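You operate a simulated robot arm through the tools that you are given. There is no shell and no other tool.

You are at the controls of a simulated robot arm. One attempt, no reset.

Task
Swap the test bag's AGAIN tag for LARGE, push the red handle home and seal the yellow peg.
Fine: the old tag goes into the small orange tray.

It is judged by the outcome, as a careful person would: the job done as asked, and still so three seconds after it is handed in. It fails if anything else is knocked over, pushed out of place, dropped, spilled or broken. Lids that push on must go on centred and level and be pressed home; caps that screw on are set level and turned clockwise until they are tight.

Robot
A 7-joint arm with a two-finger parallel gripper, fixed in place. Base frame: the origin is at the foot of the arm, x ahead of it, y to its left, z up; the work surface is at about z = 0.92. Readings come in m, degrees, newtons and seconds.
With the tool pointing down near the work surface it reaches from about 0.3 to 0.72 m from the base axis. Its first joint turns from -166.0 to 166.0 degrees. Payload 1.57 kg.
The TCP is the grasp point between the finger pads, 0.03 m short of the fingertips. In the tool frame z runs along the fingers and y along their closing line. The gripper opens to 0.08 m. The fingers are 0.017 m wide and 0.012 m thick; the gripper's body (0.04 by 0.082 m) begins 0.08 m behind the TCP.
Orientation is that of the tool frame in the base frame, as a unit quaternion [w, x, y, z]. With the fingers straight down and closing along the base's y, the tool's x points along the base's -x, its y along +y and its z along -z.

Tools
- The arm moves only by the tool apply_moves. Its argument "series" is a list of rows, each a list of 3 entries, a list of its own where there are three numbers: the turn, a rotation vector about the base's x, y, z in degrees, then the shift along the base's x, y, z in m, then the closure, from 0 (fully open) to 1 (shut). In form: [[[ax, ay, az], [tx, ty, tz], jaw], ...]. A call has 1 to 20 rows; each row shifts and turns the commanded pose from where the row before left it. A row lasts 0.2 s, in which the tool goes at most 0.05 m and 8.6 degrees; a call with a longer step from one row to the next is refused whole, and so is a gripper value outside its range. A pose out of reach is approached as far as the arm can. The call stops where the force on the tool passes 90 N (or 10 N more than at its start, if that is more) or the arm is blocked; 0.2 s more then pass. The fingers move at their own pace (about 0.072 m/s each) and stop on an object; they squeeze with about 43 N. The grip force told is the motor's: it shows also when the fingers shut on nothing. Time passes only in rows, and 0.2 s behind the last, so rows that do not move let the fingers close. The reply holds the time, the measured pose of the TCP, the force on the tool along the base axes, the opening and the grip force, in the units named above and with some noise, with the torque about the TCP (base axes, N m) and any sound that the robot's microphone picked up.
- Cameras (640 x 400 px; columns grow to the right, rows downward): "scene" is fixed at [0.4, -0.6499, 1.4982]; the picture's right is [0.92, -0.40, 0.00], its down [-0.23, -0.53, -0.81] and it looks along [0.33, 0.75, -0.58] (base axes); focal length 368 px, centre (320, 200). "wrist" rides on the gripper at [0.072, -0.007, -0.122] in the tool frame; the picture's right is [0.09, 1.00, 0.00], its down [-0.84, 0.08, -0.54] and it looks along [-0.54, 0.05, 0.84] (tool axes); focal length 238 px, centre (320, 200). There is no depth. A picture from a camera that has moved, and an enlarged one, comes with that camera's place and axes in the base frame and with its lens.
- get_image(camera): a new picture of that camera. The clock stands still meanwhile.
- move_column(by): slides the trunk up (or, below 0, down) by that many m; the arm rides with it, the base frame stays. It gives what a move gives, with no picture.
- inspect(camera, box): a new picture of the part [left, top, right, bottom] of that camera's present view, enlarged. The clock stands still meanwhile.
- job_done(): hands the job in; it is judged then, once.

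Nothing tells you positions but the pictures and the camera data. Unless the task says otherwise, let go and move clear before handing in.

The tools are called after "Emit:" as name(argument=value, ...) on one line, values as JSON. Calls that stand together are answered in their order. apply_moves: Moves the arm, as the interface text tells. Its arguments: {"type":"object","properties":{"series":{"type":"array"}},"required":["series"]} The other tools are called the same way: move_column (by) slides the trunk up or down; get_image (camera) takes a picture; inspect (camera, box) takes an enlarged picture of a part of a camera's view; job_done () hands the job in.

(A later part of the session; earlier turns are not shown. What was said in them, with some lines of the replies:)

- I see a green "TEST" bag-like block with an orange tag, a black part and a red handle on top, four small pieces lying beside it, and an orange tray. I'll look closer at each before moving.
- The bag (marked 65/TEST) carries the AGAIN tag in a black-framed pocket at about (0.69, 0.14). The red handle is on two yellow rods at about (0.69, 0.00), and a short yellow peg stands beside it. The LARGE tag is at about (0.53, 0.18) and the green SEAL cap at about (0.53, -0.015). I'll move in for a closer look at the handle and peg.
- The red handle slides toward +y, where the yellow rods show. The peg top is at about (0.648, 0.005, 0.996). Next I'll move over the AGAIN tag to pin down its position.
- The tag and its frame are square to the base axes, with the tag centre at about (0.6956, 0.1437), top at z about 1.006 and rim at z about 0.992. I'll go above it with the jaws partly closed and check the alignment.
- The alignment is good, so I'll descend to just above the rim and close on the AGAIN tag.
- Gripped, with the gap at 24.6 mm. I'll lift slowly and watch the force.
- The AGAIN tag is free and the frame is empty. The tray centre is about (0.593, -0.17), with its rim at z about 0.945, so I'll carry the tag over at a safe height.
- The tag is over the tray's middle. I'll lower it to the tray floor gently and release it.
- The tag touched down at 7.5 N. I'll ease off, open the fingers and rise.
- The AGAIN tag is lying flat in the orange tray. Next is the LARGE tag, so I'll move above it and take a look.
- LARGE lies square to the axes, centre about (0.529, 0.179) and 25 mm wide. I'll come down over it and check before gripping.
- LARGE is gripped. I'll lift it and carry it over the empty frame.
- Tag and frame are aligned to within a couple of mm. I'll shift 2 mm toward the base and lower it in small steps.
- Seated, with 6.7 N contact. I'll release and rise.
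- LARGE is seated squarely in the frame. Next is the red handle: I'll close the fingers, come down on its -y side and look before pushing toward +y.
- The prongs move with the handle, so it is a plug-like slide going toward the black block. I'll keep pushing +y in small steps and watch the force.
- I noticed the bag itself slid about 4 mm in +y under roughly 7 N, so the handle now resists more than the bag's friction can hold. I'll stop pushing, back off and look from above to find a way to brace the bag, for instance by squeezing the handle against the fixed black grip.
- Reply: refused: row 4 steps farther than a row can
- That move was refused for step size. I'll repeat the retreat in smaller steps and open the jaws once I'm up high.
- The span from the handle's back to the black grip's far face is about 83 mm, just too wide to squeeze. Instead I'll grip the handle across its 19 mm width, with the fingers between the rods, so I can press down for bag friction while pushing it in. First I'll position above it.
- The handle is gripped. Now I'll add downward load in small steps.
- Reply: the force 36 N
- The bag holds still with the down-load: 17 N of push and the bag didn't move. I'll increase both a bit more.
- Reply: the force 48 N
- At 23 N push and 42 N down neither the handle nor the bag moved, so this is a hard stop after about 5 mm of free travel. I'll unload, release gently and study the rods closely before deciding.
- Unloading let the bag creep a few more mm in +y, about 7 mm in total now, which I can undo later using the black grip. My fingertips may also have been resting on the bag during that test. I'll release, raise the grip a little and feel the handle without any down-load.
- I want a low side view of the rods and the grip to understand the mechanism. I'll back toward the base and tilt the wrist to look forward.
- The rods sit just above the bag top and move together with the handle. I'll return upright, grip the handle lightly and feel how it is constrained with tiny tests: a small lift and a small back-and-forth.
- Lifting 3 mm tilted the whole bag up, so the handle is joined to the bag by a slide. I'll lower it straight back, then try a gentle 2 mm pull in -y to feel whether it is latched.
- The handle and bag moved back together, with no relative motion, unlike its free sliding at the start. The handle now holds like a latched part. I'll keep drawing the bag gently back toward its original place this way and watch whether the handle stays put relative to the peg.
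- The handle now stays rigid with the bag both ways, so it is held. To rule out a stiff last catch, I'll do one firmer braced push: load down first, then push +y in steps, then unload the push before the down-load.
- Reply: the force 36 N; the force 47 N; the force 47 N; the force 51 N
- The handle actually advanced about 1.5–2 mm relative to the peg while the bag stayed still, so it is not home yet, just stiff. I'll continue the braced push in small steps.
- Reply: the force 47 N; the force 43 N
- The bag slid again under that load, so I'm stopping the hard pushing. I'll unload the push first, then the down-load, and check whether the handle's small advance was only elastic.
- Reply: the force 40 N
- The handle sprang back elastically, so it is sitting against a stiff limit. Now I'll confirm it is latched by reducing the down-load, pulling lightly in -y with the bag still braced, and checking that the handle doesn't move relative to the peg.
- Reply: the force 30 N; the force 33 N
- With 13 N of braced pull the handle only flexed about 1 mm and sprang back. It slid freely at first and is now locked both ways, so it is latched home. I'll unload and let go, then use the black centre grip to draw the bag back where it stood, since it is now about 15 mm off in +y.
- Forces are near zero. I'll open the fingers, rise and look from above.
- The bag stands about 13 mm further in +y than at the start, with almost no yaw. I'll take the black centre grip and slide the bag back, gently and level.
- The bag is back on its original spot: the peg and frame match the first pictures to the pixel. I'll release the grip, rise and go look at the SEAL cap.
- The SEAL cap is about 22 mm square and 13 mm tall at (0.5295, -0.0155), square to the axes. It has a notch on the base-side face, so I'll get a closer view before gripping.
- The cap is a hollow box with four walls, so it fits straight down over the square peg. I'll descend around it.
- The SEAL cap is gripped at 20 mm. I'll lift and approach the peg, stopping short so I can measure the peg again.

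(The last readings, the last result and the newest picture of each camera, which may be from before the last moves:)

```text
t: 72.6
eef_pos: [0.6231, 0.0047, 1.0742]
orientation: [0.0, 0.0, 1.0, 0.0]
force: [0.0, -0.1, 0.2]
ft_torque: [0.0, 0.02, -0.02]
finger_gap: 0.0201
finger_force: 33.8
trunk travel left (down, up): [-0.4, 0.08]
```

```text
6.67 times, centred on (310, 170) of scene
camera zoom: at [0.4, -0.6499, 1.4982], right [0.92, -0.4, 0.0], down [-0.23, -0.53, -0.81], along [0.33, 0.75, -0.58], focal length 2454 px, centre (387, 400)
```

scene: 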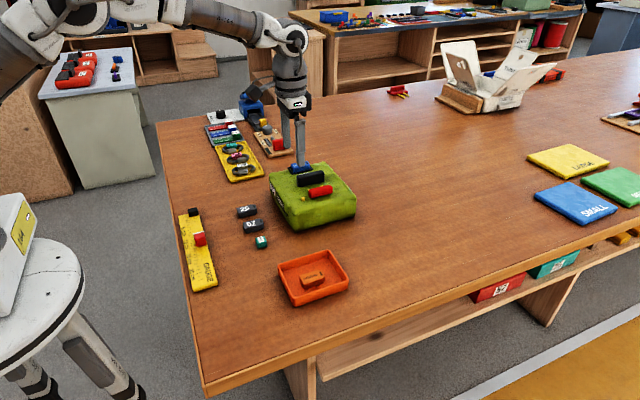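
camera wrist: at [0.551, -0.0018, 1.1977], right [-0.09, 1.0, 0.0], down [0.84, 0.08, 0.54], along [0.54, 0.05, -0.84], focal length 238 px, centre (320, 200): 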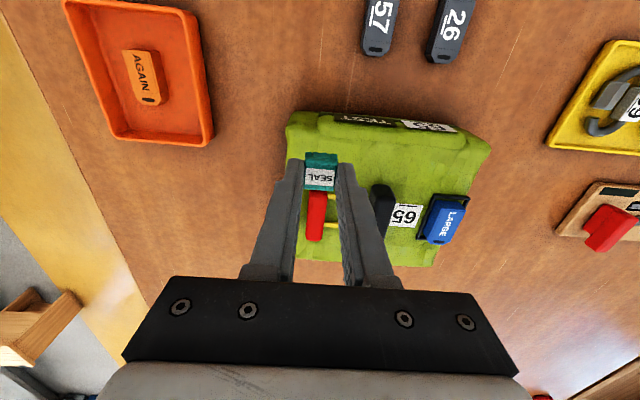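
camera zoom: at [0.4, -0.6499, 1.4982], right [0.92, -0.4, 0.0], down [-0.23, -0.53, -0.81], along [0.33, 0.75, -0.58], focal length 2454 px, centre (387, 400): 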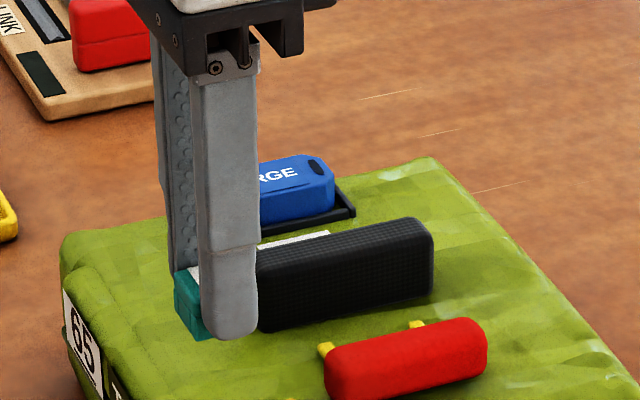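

The cap hides the peg from this angle, so I'll step to the side to measure it.

Emit:
apply_moves(series=[[[0, 0, 0], [0.012, -0.025, 0], 0.9], [[0, 0, 0], [0.012, -0.025, 0], 0.9], [[0, 0, 0], [0, 0, -0.015], 0.9], [[0, 0, 0], [0, 0, 0], 0.9]])

Emit:
inspect(camera="wrist", box=[280, 90, 400, 190])

Emit:
inspect(camera="scene", box=[290, 160, 340, 210])

```text
t: 73.6
eef_pos: [0.6476, -0.0464, 1.0593]
orientation: [0.0, 0.0, 1.0, 0.0]
force: [0.0, -0.5, 0.3]
ft_torque: [0.02, 0.01, 0.0]
finger_gap: 0.0203
finger_force: 34.1
trunk travel left (down, up): [-0.4, 0.08]
```

```text
4.00 times, centred on (340, 140) of wrist
camera zoom: at [0.5754, -0.0525, 1.1823], right [-0.09, 1.0, 0.0], down [0.84, 0.08, 0.54], along [0.54, 0.05, -0.84], focal length 953 px, centre (240, 440)
```

zoom: 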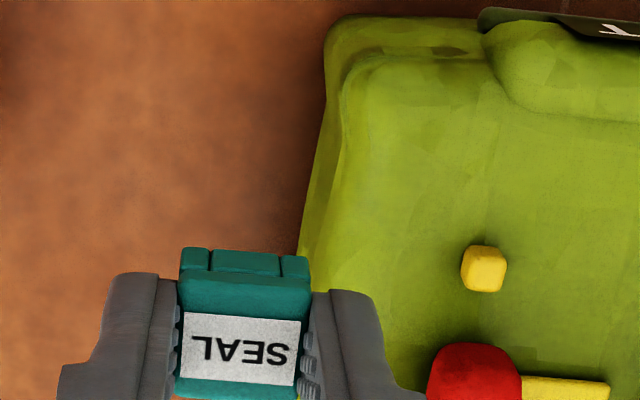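

```text
8.00 times, centred on (315, 185) of scene
camera zoom: at [0.4, -0.6499, 1.4982], right [0.92, -0.4, 0.0], down [-0.23, -0.53, -0.81], along [0.33, 0.75, -0.58], focal length 2945 px, centre (360, 320)
```

zoom: 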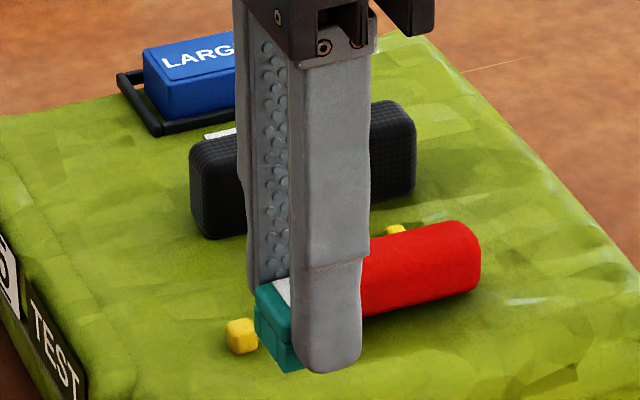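

The peg is at about (0.6475, 0.005) and the cap is centred on the tool. I'll move over the peg and check the alignment from the scene camera.

Emit:
apply_moves(series=[[[0, 0, 0], [0, 0.025, 0], 0.9], [[0, 0, 0], [0, 0.0257, 0], 0.9], [[0, 0, 0], [0, 0, -0.015], 0.9], [[0, 0, 0], [0, 0, 0], 0.9]])

Emit:
inspect(camera="scene", box=[295, 170, 340, 205])

Emit:
inspect(camera="wrist", box=[260, 100, 380, 190])

```text
t: 74.6
eef_pos: [0.6461, 0.005, 1.044]
orientation: [0.0, 0.0, 1.0, 0.0]
force: [0.1, 0.0, -0.9]
ft_torque: [-0.04, -0.03, -0.02]
finger_gap: 0.0204
finger_force: 34.1
trunk travel left (down, up): [-0.4, 0.08]
```

```text
11.43 times, centred on (318, 188) of scene
camera zoom: at [0.4, -0.6499, 1.4982], right [0.92, -0.4, 0.0], down [-0.23, -0.53, -0.81], along [0.33, 0.75, -0.58], focal length 4207 px, centre (349, 343)
```

zoom: 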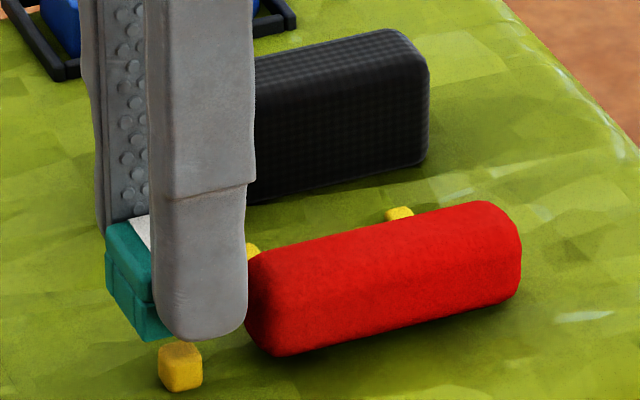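

```text
4.44 times, centred on (320, 145) of wrist
camera zoom: at [0.5754, -0.0016, 1.1669], right [-0.09, 1.0, 0.0], down [0.84, 0.08, 0.54], along [0.54, 0.05, -0.84], focal length 1059 px, centre (320, 444)
```

zoom: 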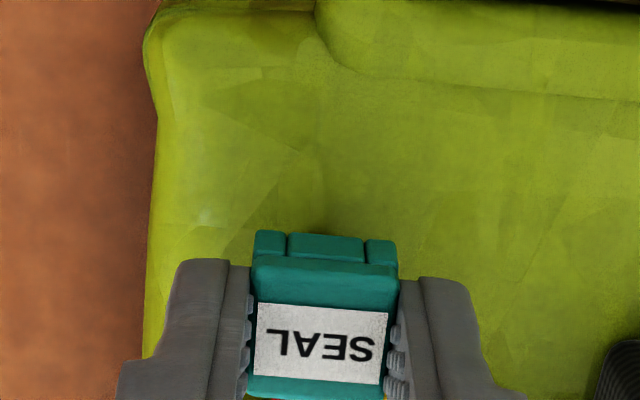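

Emit:
apply_moves(series=[[[0, 0, 0], [0.0005, -0.0004, -0.009], 0.9], [[0, 0, 0], [0, 0, 0], 0.9]])

Emit:
inspect(camera="scene", box=[295, 170, 340, 205])

```text
t: 75.2
eef_pos: [0.6484, 0.0044, 1.0363]
orientation: [-0.001, 0.001, 1.0, -0.001]
force: [0.3, 0.3, -0.5]
ft_torque: [-0.05, 0.02, -0.02]
finger_gap: 0.0202
finger_force: 33.4
trunk travel left (down, up): [-0.4, 0.08]
```

```text
11.43 times, centred on (318, 188) of scene
camera zoom: at [0.4, -0.6499, 1.4982], right [0.92, -0.4, 0.0], down [-0.23, -0.53, -0.81], along [0.33, 0.75, -0.58], focal length 4207 px, centre (349, 343)
```

zoom: 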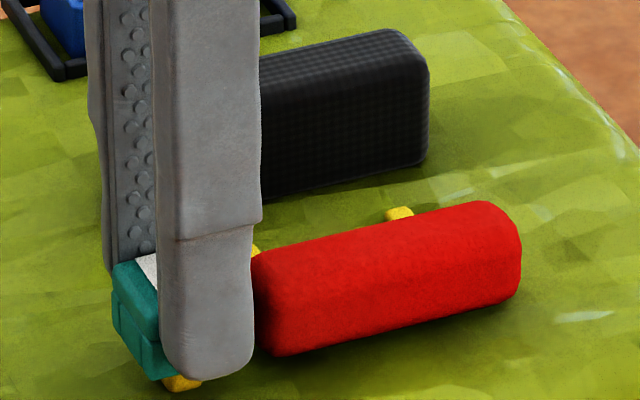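

Aligned within about half a millimetre. I'll lower it in small steps and watch the force.

Emit:
apply_moves(series=[[[0, 0, 0], [0, 0.0003, -0.003], 0.9], [[0, 0, 0], [0, 0, 0], 0.9]])

Emit:
apply_moves(series=[[[0, 0, 0], [0, 0, -0.002], 0.9], [[0, 0, 0], [0, 0, 0], 0.9]])

Emit:
inspect(camera="scene", box=[295, 170, 340, 205])

```text
t: 75.8
eef_pos: [0.6479, 0.0056, 1.0328]
orientation: [0.0, 0.0, 1.0, 0.001]
force: [0.1, 0.0, -0.2]
ft_torque: [0.03, 0.03, -0.01]
finger_gap: 0.0203
finger_force: 34.3
trunk travel left (down, up): [-0.4, 0.08]
```

```text
t: 76.4
eef_pos: [0.6483, 0.0048, 1.0296]
orientation: [0.001, 0.0, 1.0, 0.0]
force: [0.5, 0.1, 0.9]
ft_torque: [0.0, 0.02, 0.0]
finger_gap: 0.0202
finger_force: 34.2
trunk travel left (down, up): [-0.4, 0.08]
```

```text
11.43 times, centred on (318, 188) of scene
camera zoom: at [0.4, -0.6499, 1.4982], right [0.92, -0.4, 0.0], down [-0.23, -0.53, -0.81], along [0.33, 0.75, -0.58], focal length 4207 px, centre (349, 343)
```

zoom: 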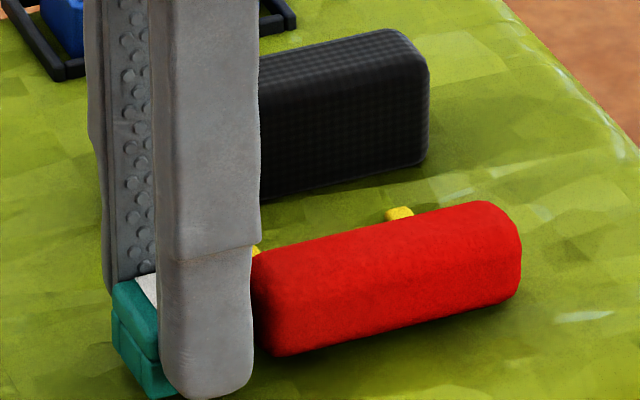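

Emit:
apply_moves(series=[[[0, 0, 0], [0, 0, -0.0015], 0.9], [[0, 0, 0], [0, 0, 0], 0.9]])

Emit:
apply_moves(series=[[[0, 0, 0], [0, 0, -0.0015], 0.9], [[0, 0, 0], [0, 0, 0], 0.9]])

```text
t: 77.0
eef_pos: [0.6476, 0.0051, 1.0285]
orientation: [0.0, 0.0, 1.0, 0.0]
force: [-0.1, 0.4, -0.2]
ft_torque: [-0.02, 0.04, 0.05]
finger_gap: 0.0205
finger_force: 34.5
trunk travel left (down, up): [-0.4, 0.08]
```

```text
t: 77.6
eef_pos: [0.6469, 0.0056, 1.0272]
orientation: [0.0, 0.0, 1.0, 0.0]
force: [0.0, -0.1, -0.9]
ft_torque: [0.01, 0.03, 0.02]
finger_gap: 0.0203
finger_force: 33.7
trunk travel left (down, up): [-0.4, 0.08]
```

Emit:
apply_moves(series=[[[0, 0, 0], [0, 0, -0.0015], 0.9], [[0, 0, 0], [0, 0, 0], 0.9]])

Emit:
inspect(camera="scene", box=[295, 170, 340, 205])

```text
t: 78.2
eef_pos: [0.6476, 0.0041, 1.0264]
orientation: [0.0, 0.001, 1.0, -0.001]
force: [-0.4, 0.4, -0.6]
ft_torque: [0.02, 0.01, -0.01]
finger_gap: 0.0204
finger_force: 34.1
trunk travel left (down, up): [-0.4, 0.08]
```

```text
11.43 times, centred on (318, 188) of scene
camera zoom: at [0.4, -0.6499, 1.4982], right [0.92, -0.4, 0.0], down [-0.23, -0.53, -0.81], along [0.33, 0.75, -0.58], focal length 4207 px, centre (349, 343)
```

zoom: 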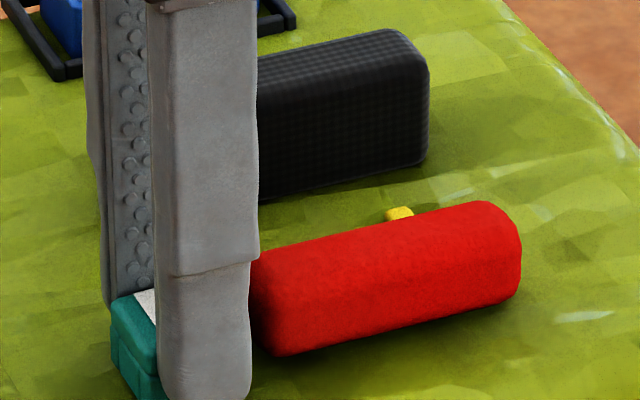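

Emit:
apply_moves(series=[[[0, 0, 0], [0, 0, -0.0015], 0.9], [[0, 0, 0], [0, 0, 0], 0.9]])

Emit:
apply_moves(series=[[[0, 0, 0], [0, 0, -0.001], 0.9], [[0, 0, 0], [0, 0, 0], 0.9]])

Emit:
inspect(camera="scene", box=[295, 175, 340, 215])

```text
t: 78.8
eef_pos: [0.6469, 0.0056, 1.0254]
orientation: [0.0, 0.0, 1.0, 0.001]
force: [0.2, -0.6, 0.3]
ft_torque: [-0.03, -0.01, -0.04]
finger_gap: 0.0204
finger_force: 34.2
trunk travel left (down, up): [-0.4, 0.08]
```

```text
t: 79.4
eef_pos: [0.6473, 0.0056, 1.025]
orientation: [0.001, -0.001, 1.0, 0.0]
force: [-0.3, -0.4, 5.0]
ft_torque: [-0.03, -0.02, 0.02]
finger_gap: 0.0206
finger_force: 34.0
trunk travel left (down, up): [-0.4, 0.08]
```

```text
10.00 times, centred on (318, 195) of scene
camera zoom: at [0.4, -0.6499, 1.4982], right [0.92, -0.4, 0.0], down [-0.23, -0.53, -0.81], along [0.33, 0.75, -0.58], focal length 3681 px, centre (345, 250)
```

zoom: 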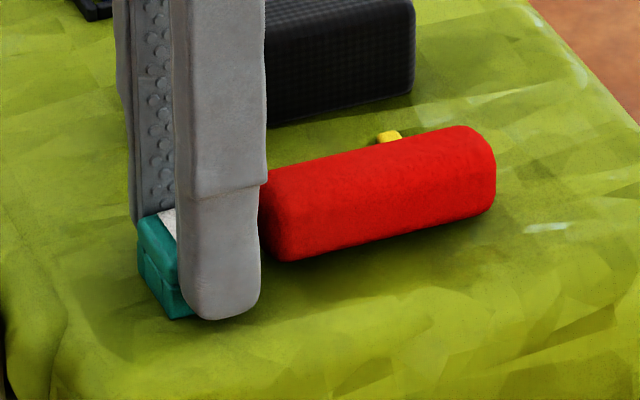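

First contact at 5 N with the cap over the peg. I'll press it down while it's still held level.

Emit:
apply_moves(series=[[[0, 0, 0], [0, 0, -0.002], 0.95], [[0, 0, 0], [0, 0, 0], 0.95]])

Emit:
apply_moves(series=[[[0, 0, 0], [0, 0, -0.002], 0.95], [[0, 0, 0], [0, 0, 0], 0.95]])

```text
t: 80.0
eef_pos: [0.6475, 0.0044, 1.0239]
orientation: [0.003, 0.0, 1.0, 0.001]
force: [-0.5, 0.8, 18.4]
ft_torque: [0.03, 0.07, 0.0]
finger_gap: 0.0201
finger_force: 34.1
trunk travel left (down, up): [-0.4, 0.08]
```

```text
t: 80.6
eef_pos: [0.6475, 0.0045, 1.0239]
orientation: [0.003, 0.0, 1.0, 0.0]
force: [1.8, 0.4, 31.7]
ft_torque: [-0.01, -0.02, -0.01]
finger_gap: 0.0202
finger_force: 34.3
trunk travel left (down, up): [-0.4, 0.08]
```

Emit:
apply_moves(series=[[[0, 0, 0], [0, 0, -0.002], 0.95], [[0, 0, 0], [0, 0, 0], 0.95]])

Emit:
inspect(camera="scene", box=[295, 175, 340, 215])

```text
t: 81.2
eef_pos: [0.647, 0.0044, 1.0222]
orientation: [0.004, 0.001, 1.0, 0.0]
force: [1.8, 0.4, 31.0]
ft_torque: [0.0, -0.02, 0.02]
finger_gap: 0.0203
finger_force: 33.9
trunk travel left (down, up): [-0.4, 0.08]
```

```text
10.00 times, centred on (318, 195) of scene
camera zoom: at [0.4, -0.6499, 1.4982], right [0.92, -0.4, 0.0], down [-0.23, -0.53, -0.81], along [0.33, 0.75, -0.58], focal length 3681 px, centre (345, 250)
```

zoom: 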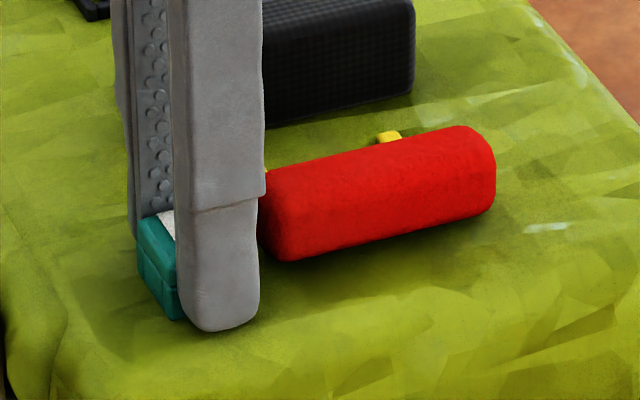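

The fingers slipped slightly on the cap at 31 N, so I'll release here and press on its top with closed fingertips instead.

Emit:
apply_moves(series=[[[0, 0, 0], [0, 0, 0.003], 0.95], [[0, 0, 0], [0, 0, 0.002], 0.6], [[0, 0, 0], [0, 0, 0], 0.5], [[0, 0, 0], [0, 0, 0], 0.5], [[0, 0, 0], [0, 0, 0.02], 0.5], [[0, 0, 0], [0, 0, 0.03], 0.5], [[0, 0, 0], [0, -0.03, 0.02], 0.5], [[0, 0, 0], [0, -0.02, 0], 0.5], [[0, 0, 0], [0, 0, 0], 0.5]])

Emit:
inspect(camera="scene", box=[295, 175, 340, 215])

Emit:
get_image(camera="wrist")

Emit:
inspect(camera="wrist", box=[320, 90, 440, 190])

```text
t: 83.2
eef_pos: [0.647, -0.0453, 1.0928]
orientation: [0.0, 0.001, 1.0, -0.001]
force: [-0.3, 0.1, 0.4]
ft_torque: [0.0, 0.0, -0.01]
finger_gap: 0.0398
finger_force: 0.0
trunk travel left (down, up): [-0.4, 0.08]
```

```text
10.00 times, centred on (318, 195) of scene
camera zoom: at [0.4, -0.6499, 1.4982], right [0.92, -0.4, 0.0], down [-0.23, -0.53, -0.81], along [0.33, 0.75, -0.58], focal length 3681 px, centre (345, 250)
```

zoom: 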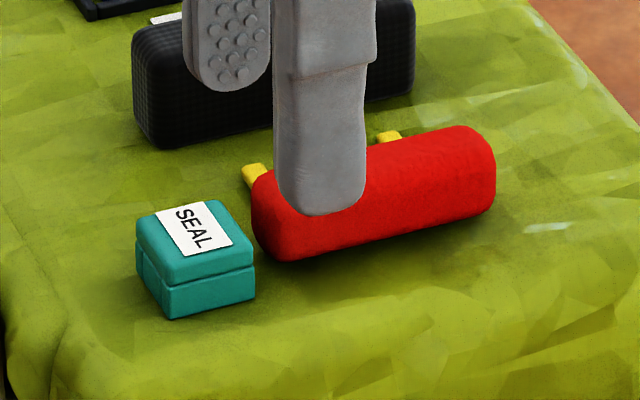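

```text
taken
camera wrist: at [0.5753, -0.0524, 1.2147], right [-0.09, 1.0, 0.0], down [0.84, 0.08, 0.54], along [0.54, 0.05, -0.84], focal length 238 px, centre (320, 200)
```

wrist: 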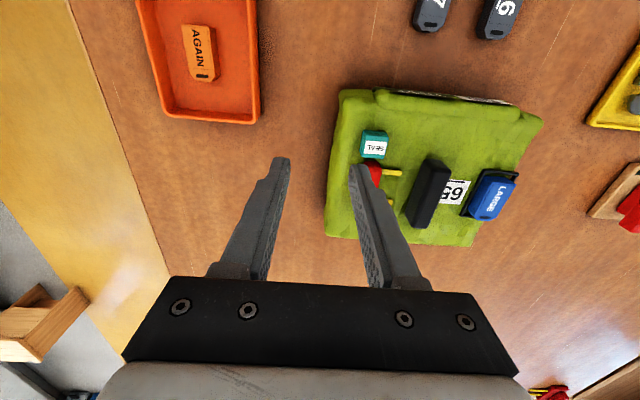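

```text
4.00 times, centred on (380, 140) of wrist
camera zoom: at [0.5753, -0.0524, 1.2147], right [-0.09, 1.0, 0.0], down [0.84, 0.08, 0.54], along [0.54, 0.05, -0.84], focal length 953 px, centre (80, 440)
```

zoom: 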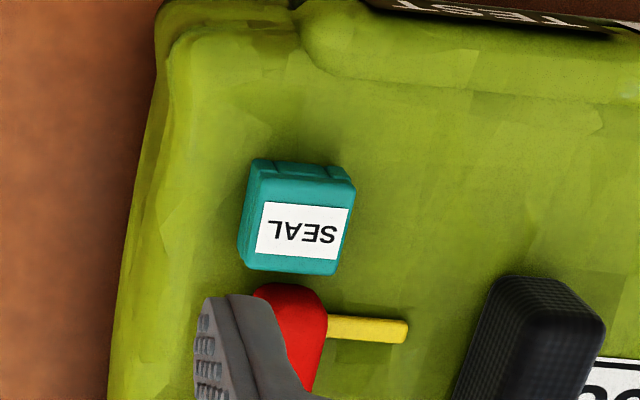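

The cap sits level and centred over the peg, with its base on the bag. Now I'll close the fingers and press firmly on its top.

Emit:
apply_moves(series=[[[0, 0, 0], [0, 0.0, 0], 1.0], [[0, 0, 0], [0, 0.025, 0], 1.0], [[0, 0, 0], [0.0005, 0.0252, 0], 1.0], [[0, 0, 0], [0, 0, -0.03], 1.0], [[0, 0, 0], [0, 0, -0.02], 1.0], [[0, 0, 0], [0, 0, 0], 1.0]])

Emit:
inspect(camera="scene", box=[295, 170, 340, 215])

Emit:
inspect(camera="wrist", box=[260, 100, 380, 190])

```text
t: 84.6
eef_pos: [0.6483, 0.0053, 1.0424]
orientation: [-0.001, 0.0, 1.0, 0.0]
force: [-0.1, 0.0, 0.2]
ft_torque: [0.0, -0.03, 0.01]
finger_gap: 0.0002
finger_force: 20.8
trunk travel left (down, up): [-0.4, 0.08]
```

```text
8.89 times, centred on (318, 192) of scene
camera zoom: at [0.4, -0.6499, 1.4982], right [0.92, -0.4, 0.0], down [-0.23, -0.53, -0.81], along [0.33, 0.75, -0.58], focal length 3272 px, centre (342, 267)
```

zoom: 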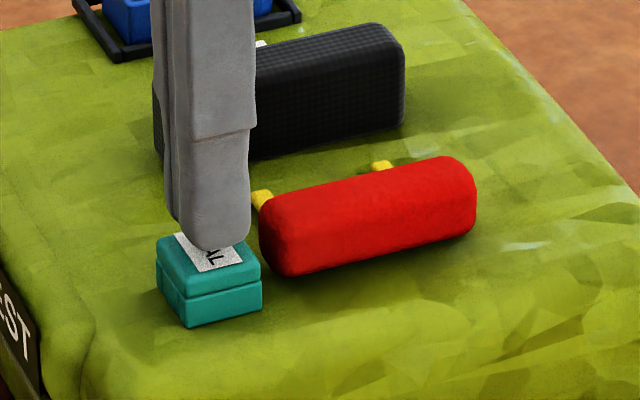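

```text
4.44 times, centred on (320, 145) of wrist
camera zoom: at [0.5762, -0.0017, 1.1642], right [-0.09, 1.0, 0.0], down [0.84, 0.08, 0.54], along [0.54, 0.05, -0.84], focal length 1059 px, centre (320, 444)
```

zoom: 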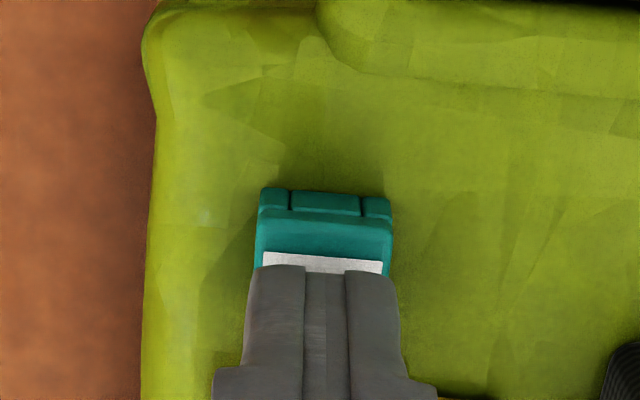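

Emit:
apply_moves(series=[[[0, 0, 0], [-0.0005, 0, -0.007], 1.0], [[0, 0, 0], [0, 0, -0.003], 1.0], [[0, 0, 0], [0, 0, 0], 1.0]])

Emit:
apply_moves(series=[[[0, 0, 0], [0, 0, -0.003], 1.0], [[0, 0, 0], [0, 0, 0], 1.0]])

```text
t: 85.4
eef_pos: [0.6475, 0.005, 1.0348]
orientation: [0.003, 0.0, 1.0, 0.0]
force: [-1.0, -0.5, 20.8]
ft_torque: [-0.04, 0.06, -0.02]
finger_gap: 0.0
finger_force: 21.4
trunk travel left (down, up): [-0.4, 0.08]
```

```text
t: 86.0
eef_pos: [0.6473, 0.0045, 1.0345]
orientation: [0.006, 0.0, 1.0, 0.001]
force: [1.4, -0.3, 38.5]
ft_torque: [-0.04, -0.01, 0.0]
finger_gap: 0.0001
finger_force: 21.4
trunk travel left (down, up): [-0.4, 0.08]
```

Emit:
apply_moves(series=[[[0, 0, 0], [0, 0, -0.003], 1.0], [[0, 0, 0], [0, 0, 0], 1.0]])

Emit:
apply_moves(series=[[[0, 0, 0], [0, 0, -0.002], 1.0], [[0, 0, 0], [0, 0, 0], 1.0]])

Emit:
inspect(camera="scene", box=[295, 170, 340, 215])

```text
t: 86.6
eef_pos: [0.6472, 0.0052, 1.0345]
orientation: [0.007, -0.001, 1.0, 0.0]
force: [-3.4, -0.4, 49.3]
ft_torque: [-0.05, 0.18, -0.04]
finger_gap: 0.0
finger_force: 21.7
trunk travel left (down, up): [-0.4, 0.08]
```

```text
t: 87.2
eef_pos: [0.6478, 0.0055, 1.0345]
orientation: [0.009, 0.0, 1.0, 0.0]
force: [-5.2, -0.8, 56.8]
ft_torque: [-0.06, 0.22, 0.02]
finger_gap: 0.0
finger_force: 20.9
trunk travel left (down, up): [-0.4, 0.08]
```

```text
8.89 times, centred on (318, 192) of scene
camera zoom: at [0.4, -0.6499, 1.4982], right [0.92, -0.4, 0.0], down [-0.23, -0.53, -0.81], along [0.33, 0.75, -0.58], focal length 3272 px, centre (342, 267)
```

zoom: 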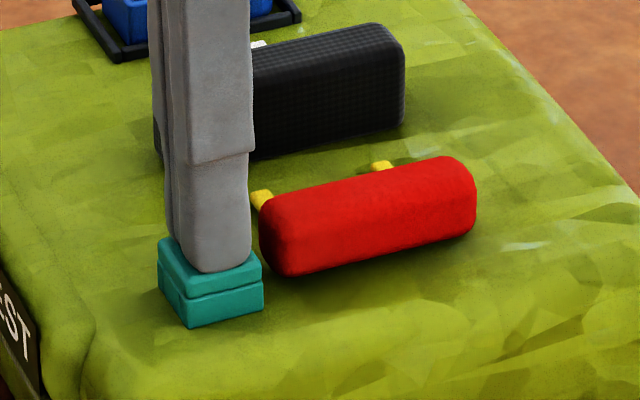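

The cap doesn't give any further at 57 N, so it is pressed home. I'll unload gently and rise clear.

Emit:
apply_moves(series=[[[0, 0, 0], [0, 0, 0.003], 1.0], [[0, 0, 0], [0, 0, 0.003], 1.0], [[0, 0, 0], [0, 0, 0.003], 1.0], [[0, 0, 0], [0, 0, 0.003], 1.0], [[0, 0, 0], [0, 0, 0.02], 1.0], [[0, 0, 0], [0, 0, 0.04], 1.0], [[0, 0, 0], [-0.03, -0.02, 0.02], 1.0], [[0, 0, 0], [-0.03, -0.02, 0.02], 1.0], [[0, 0, 0], [0, 0, 0], 1.0]])

Emit:
inspect(camera="scene", box=[280, 150, 360, 210])

Emit:
get_image(camera="wrist")

Emit:
inspect(camera="wrist", box=[300, 80, 500, 220])

```text
t: 89.2
eef_pos: [0.5884, -0.0351, 1.1361]
orientation: [0.0, 0.0, 1.0, 0.0]
force: [-0.7, -0.9, -0.6]
ft_torque: [-0.01, -0.02, 0.0]
finger_gap: 0.0
finger_force: 21.2
trunk travel left (down, up): [-0.4, 0.08]
```

```text
6.67 times, centred on (320, 180) of scene
camera zoom: at [0.4, -0.6499, 1.4982], right [0.92, -0.4, 0.0], down [-0.23, -0.53, -0.81], along [0.33, 0.75, -0.58], focal length 2454 px, centre (320, 333)
```

zoom: 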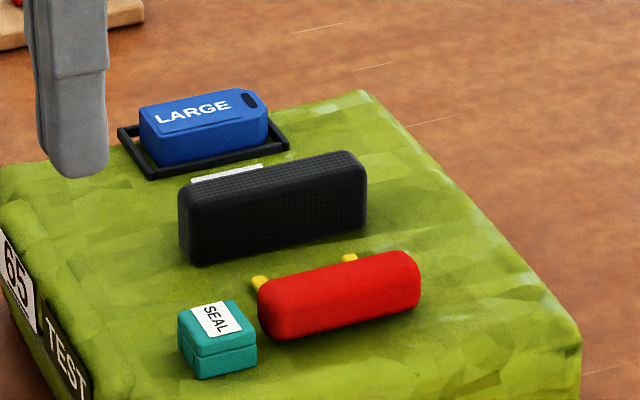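

```text
taken
camera wrist: at [0.5154, -0.0415, 1.2595], right [-0.09, 1.0, 0.0], down [0.84, 0.08, 0.54], along [0.54, 0.05, -0.84], focal length 238 px, centre (320, 200)
```

wrist: 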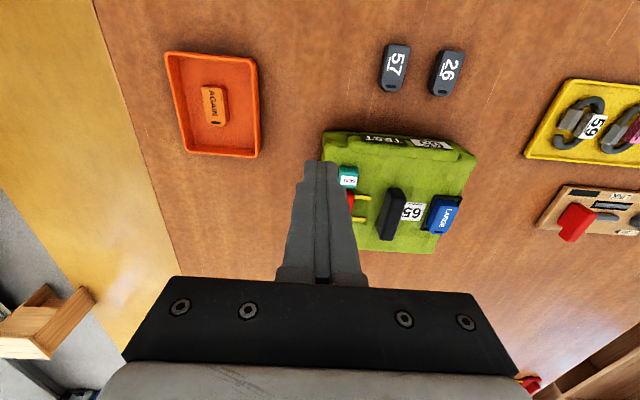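

```text
2.86 times, centred on (400, 150) of wrist
camera zoom: at [0.5154, -0.0415, 1.2595], right [-0.09, 1.0, 0.0], down [0.84, 0.08, 0.54], along [0.54, 0.05, -0.84], focal length 681 px, centre (91, 343)
```

zoom: 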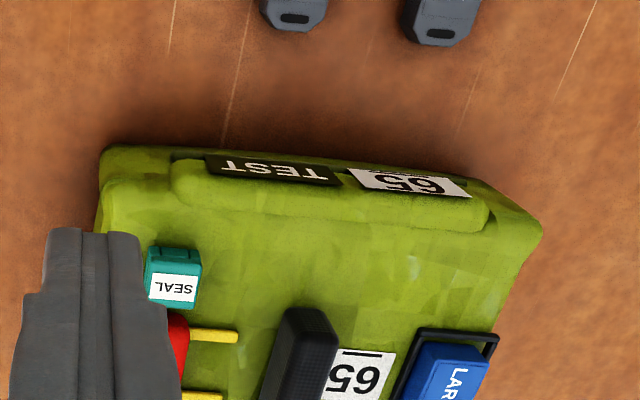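

The seal is centred and level, the handle hasn't moved since, LARGE sits in its frame, and the bag is on its original spot. I'll retreat and make one last overall check.

Emit:
apply_moves(series=[[[0, 0, 0], [-0.025, 0.02, 0.02], 0.5], [[0, 0, 0], [-0.025, 0.02, 0.02], 0.0], [[0, 0, 0], [-0.025, 0.02, 0.02], 0.0], [[0, 0, 0], [-0.025, 0.03, 0.01], 0.0], [[0, 0, 0], [0, 0, 0], 0.0]])

Emit:
get_image(camera="scene")

Emit:
inspect(camera="scene", box=[220, 150, 380, 250])

Emit:
inspect(camera="wrist", box=[240, 90, 420, 270])

Emit:
inspect(camera="scene", box=[160, 180, 360, 310])

```text
t: 90.4
eef_pos: [0.4881, 0.057, 1.2056]
orientation: [0.001, 0.0, 1.0, 0.0]
force: [0.0, 0.0, 0.2]
ft_torque: [-0.03, -0.04, 0.01]
finger_gap: 0.0798
finger_force: 0.0
trunk travel left (down, up): [-0.4, 0.08]
```

```text
taken
```

scene: 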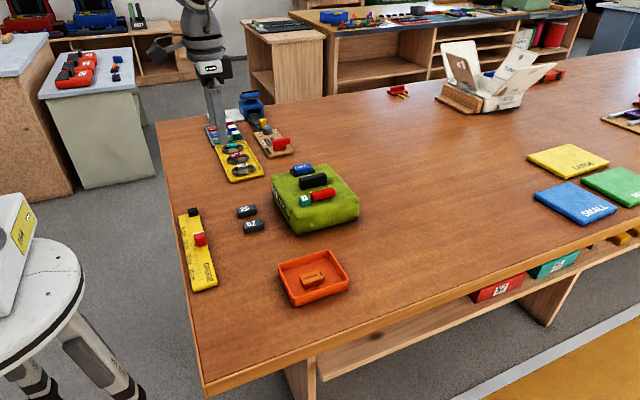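

```text
4.00 times, centred on (300, 200) of scene
camera zoom: at [0.4, -0.6499, 1.4982], right [0.92, -0.4, 0.0], down [-0.23, -0.53, -0.81], along [0.33, 0.75, -0.58], focal length 1472 px, centre (400, 200)
```

zoom: 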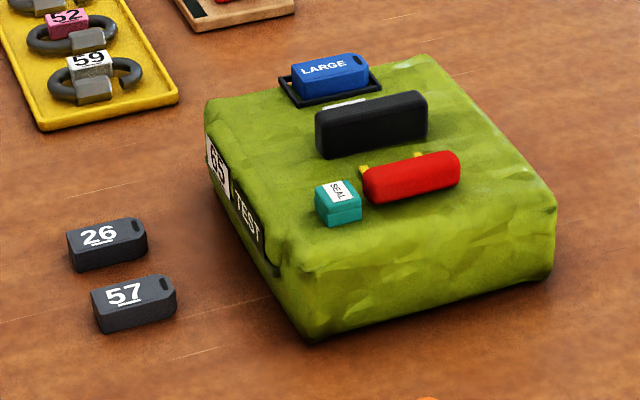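

```text
2.22 times, centred on (330, 180) of wrist
camera zoom: at [0.4151, 0.0494, 1.3289], right [-0.09, 1.0, 0.0], down [0.84, 0.08, 0.54], along [0.54, 0.05, -0.84], focal length 530 px, centre (298, 244)
```

zoom: 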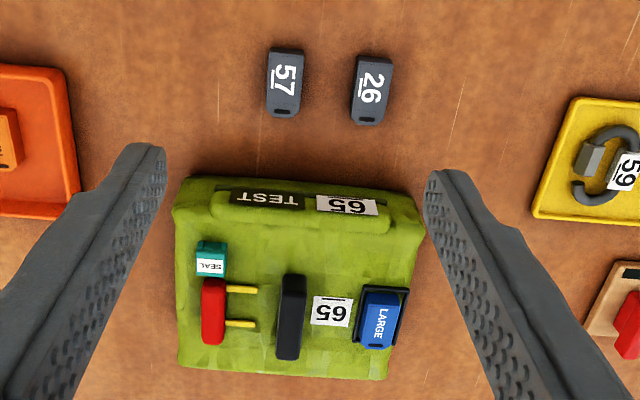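

```text
3.08 times, centred on (260, 245) of scene
camera zoom: at [0.4, -0.6499, 1.4982], right [0.92, -0.4, 0.0], down [-0.23, -0.53, -0.81], along [0.33, 0.75, -0.58], focal length 1133 px, centre (505, 62)
```

zoom: 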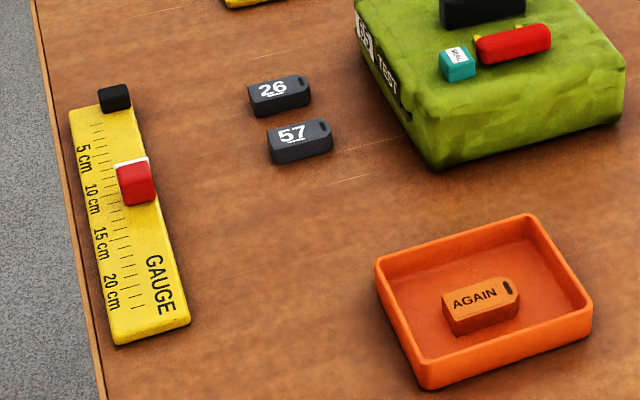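

I'm handing in now: LARGE is in the bag's tag frame, AGAIN is in the orange tray, and the SEAL cap is pressed level over the yellow peg. The red handle is at its stop and holds, the bag is back on its original spot, and the arm is clear. One doubt remains on the handle: it moved only about 5 mm before locking both ways, its yellow rods still show, and I heard no click.

Emit:
job_done()

```text
The job is handed in.
```

I handed the job in. The tag swap and the seal are done. I'm fairly sure the red handle is home, but not certain.

- **Tag:** LARGE sits flat in the test bag's tag frame, and AGAIN is in the small orange tray.
- **Red handle:** it slid freely for about 5 mm, then stopped and held when pushed (about 24 N) and when pulled back (about 13 N). I took that as latched home. Its yellow rods still show and there was no click, so a stiffer last stage is possible.
- **Yellow peg:** the SEAL cap is centred and level. It took 57 N on top without moving further.
- **Bag position:** pushing the handle made the bag slide up to about 15 mm, and its edge lifted about 3 mm while I tested the handle. I slid it back by its black grip, and in the scene camera it matches its starting position.

In the final pictures nothing else on the table looks disturbed. The arm is clear of the work with its fingers open.
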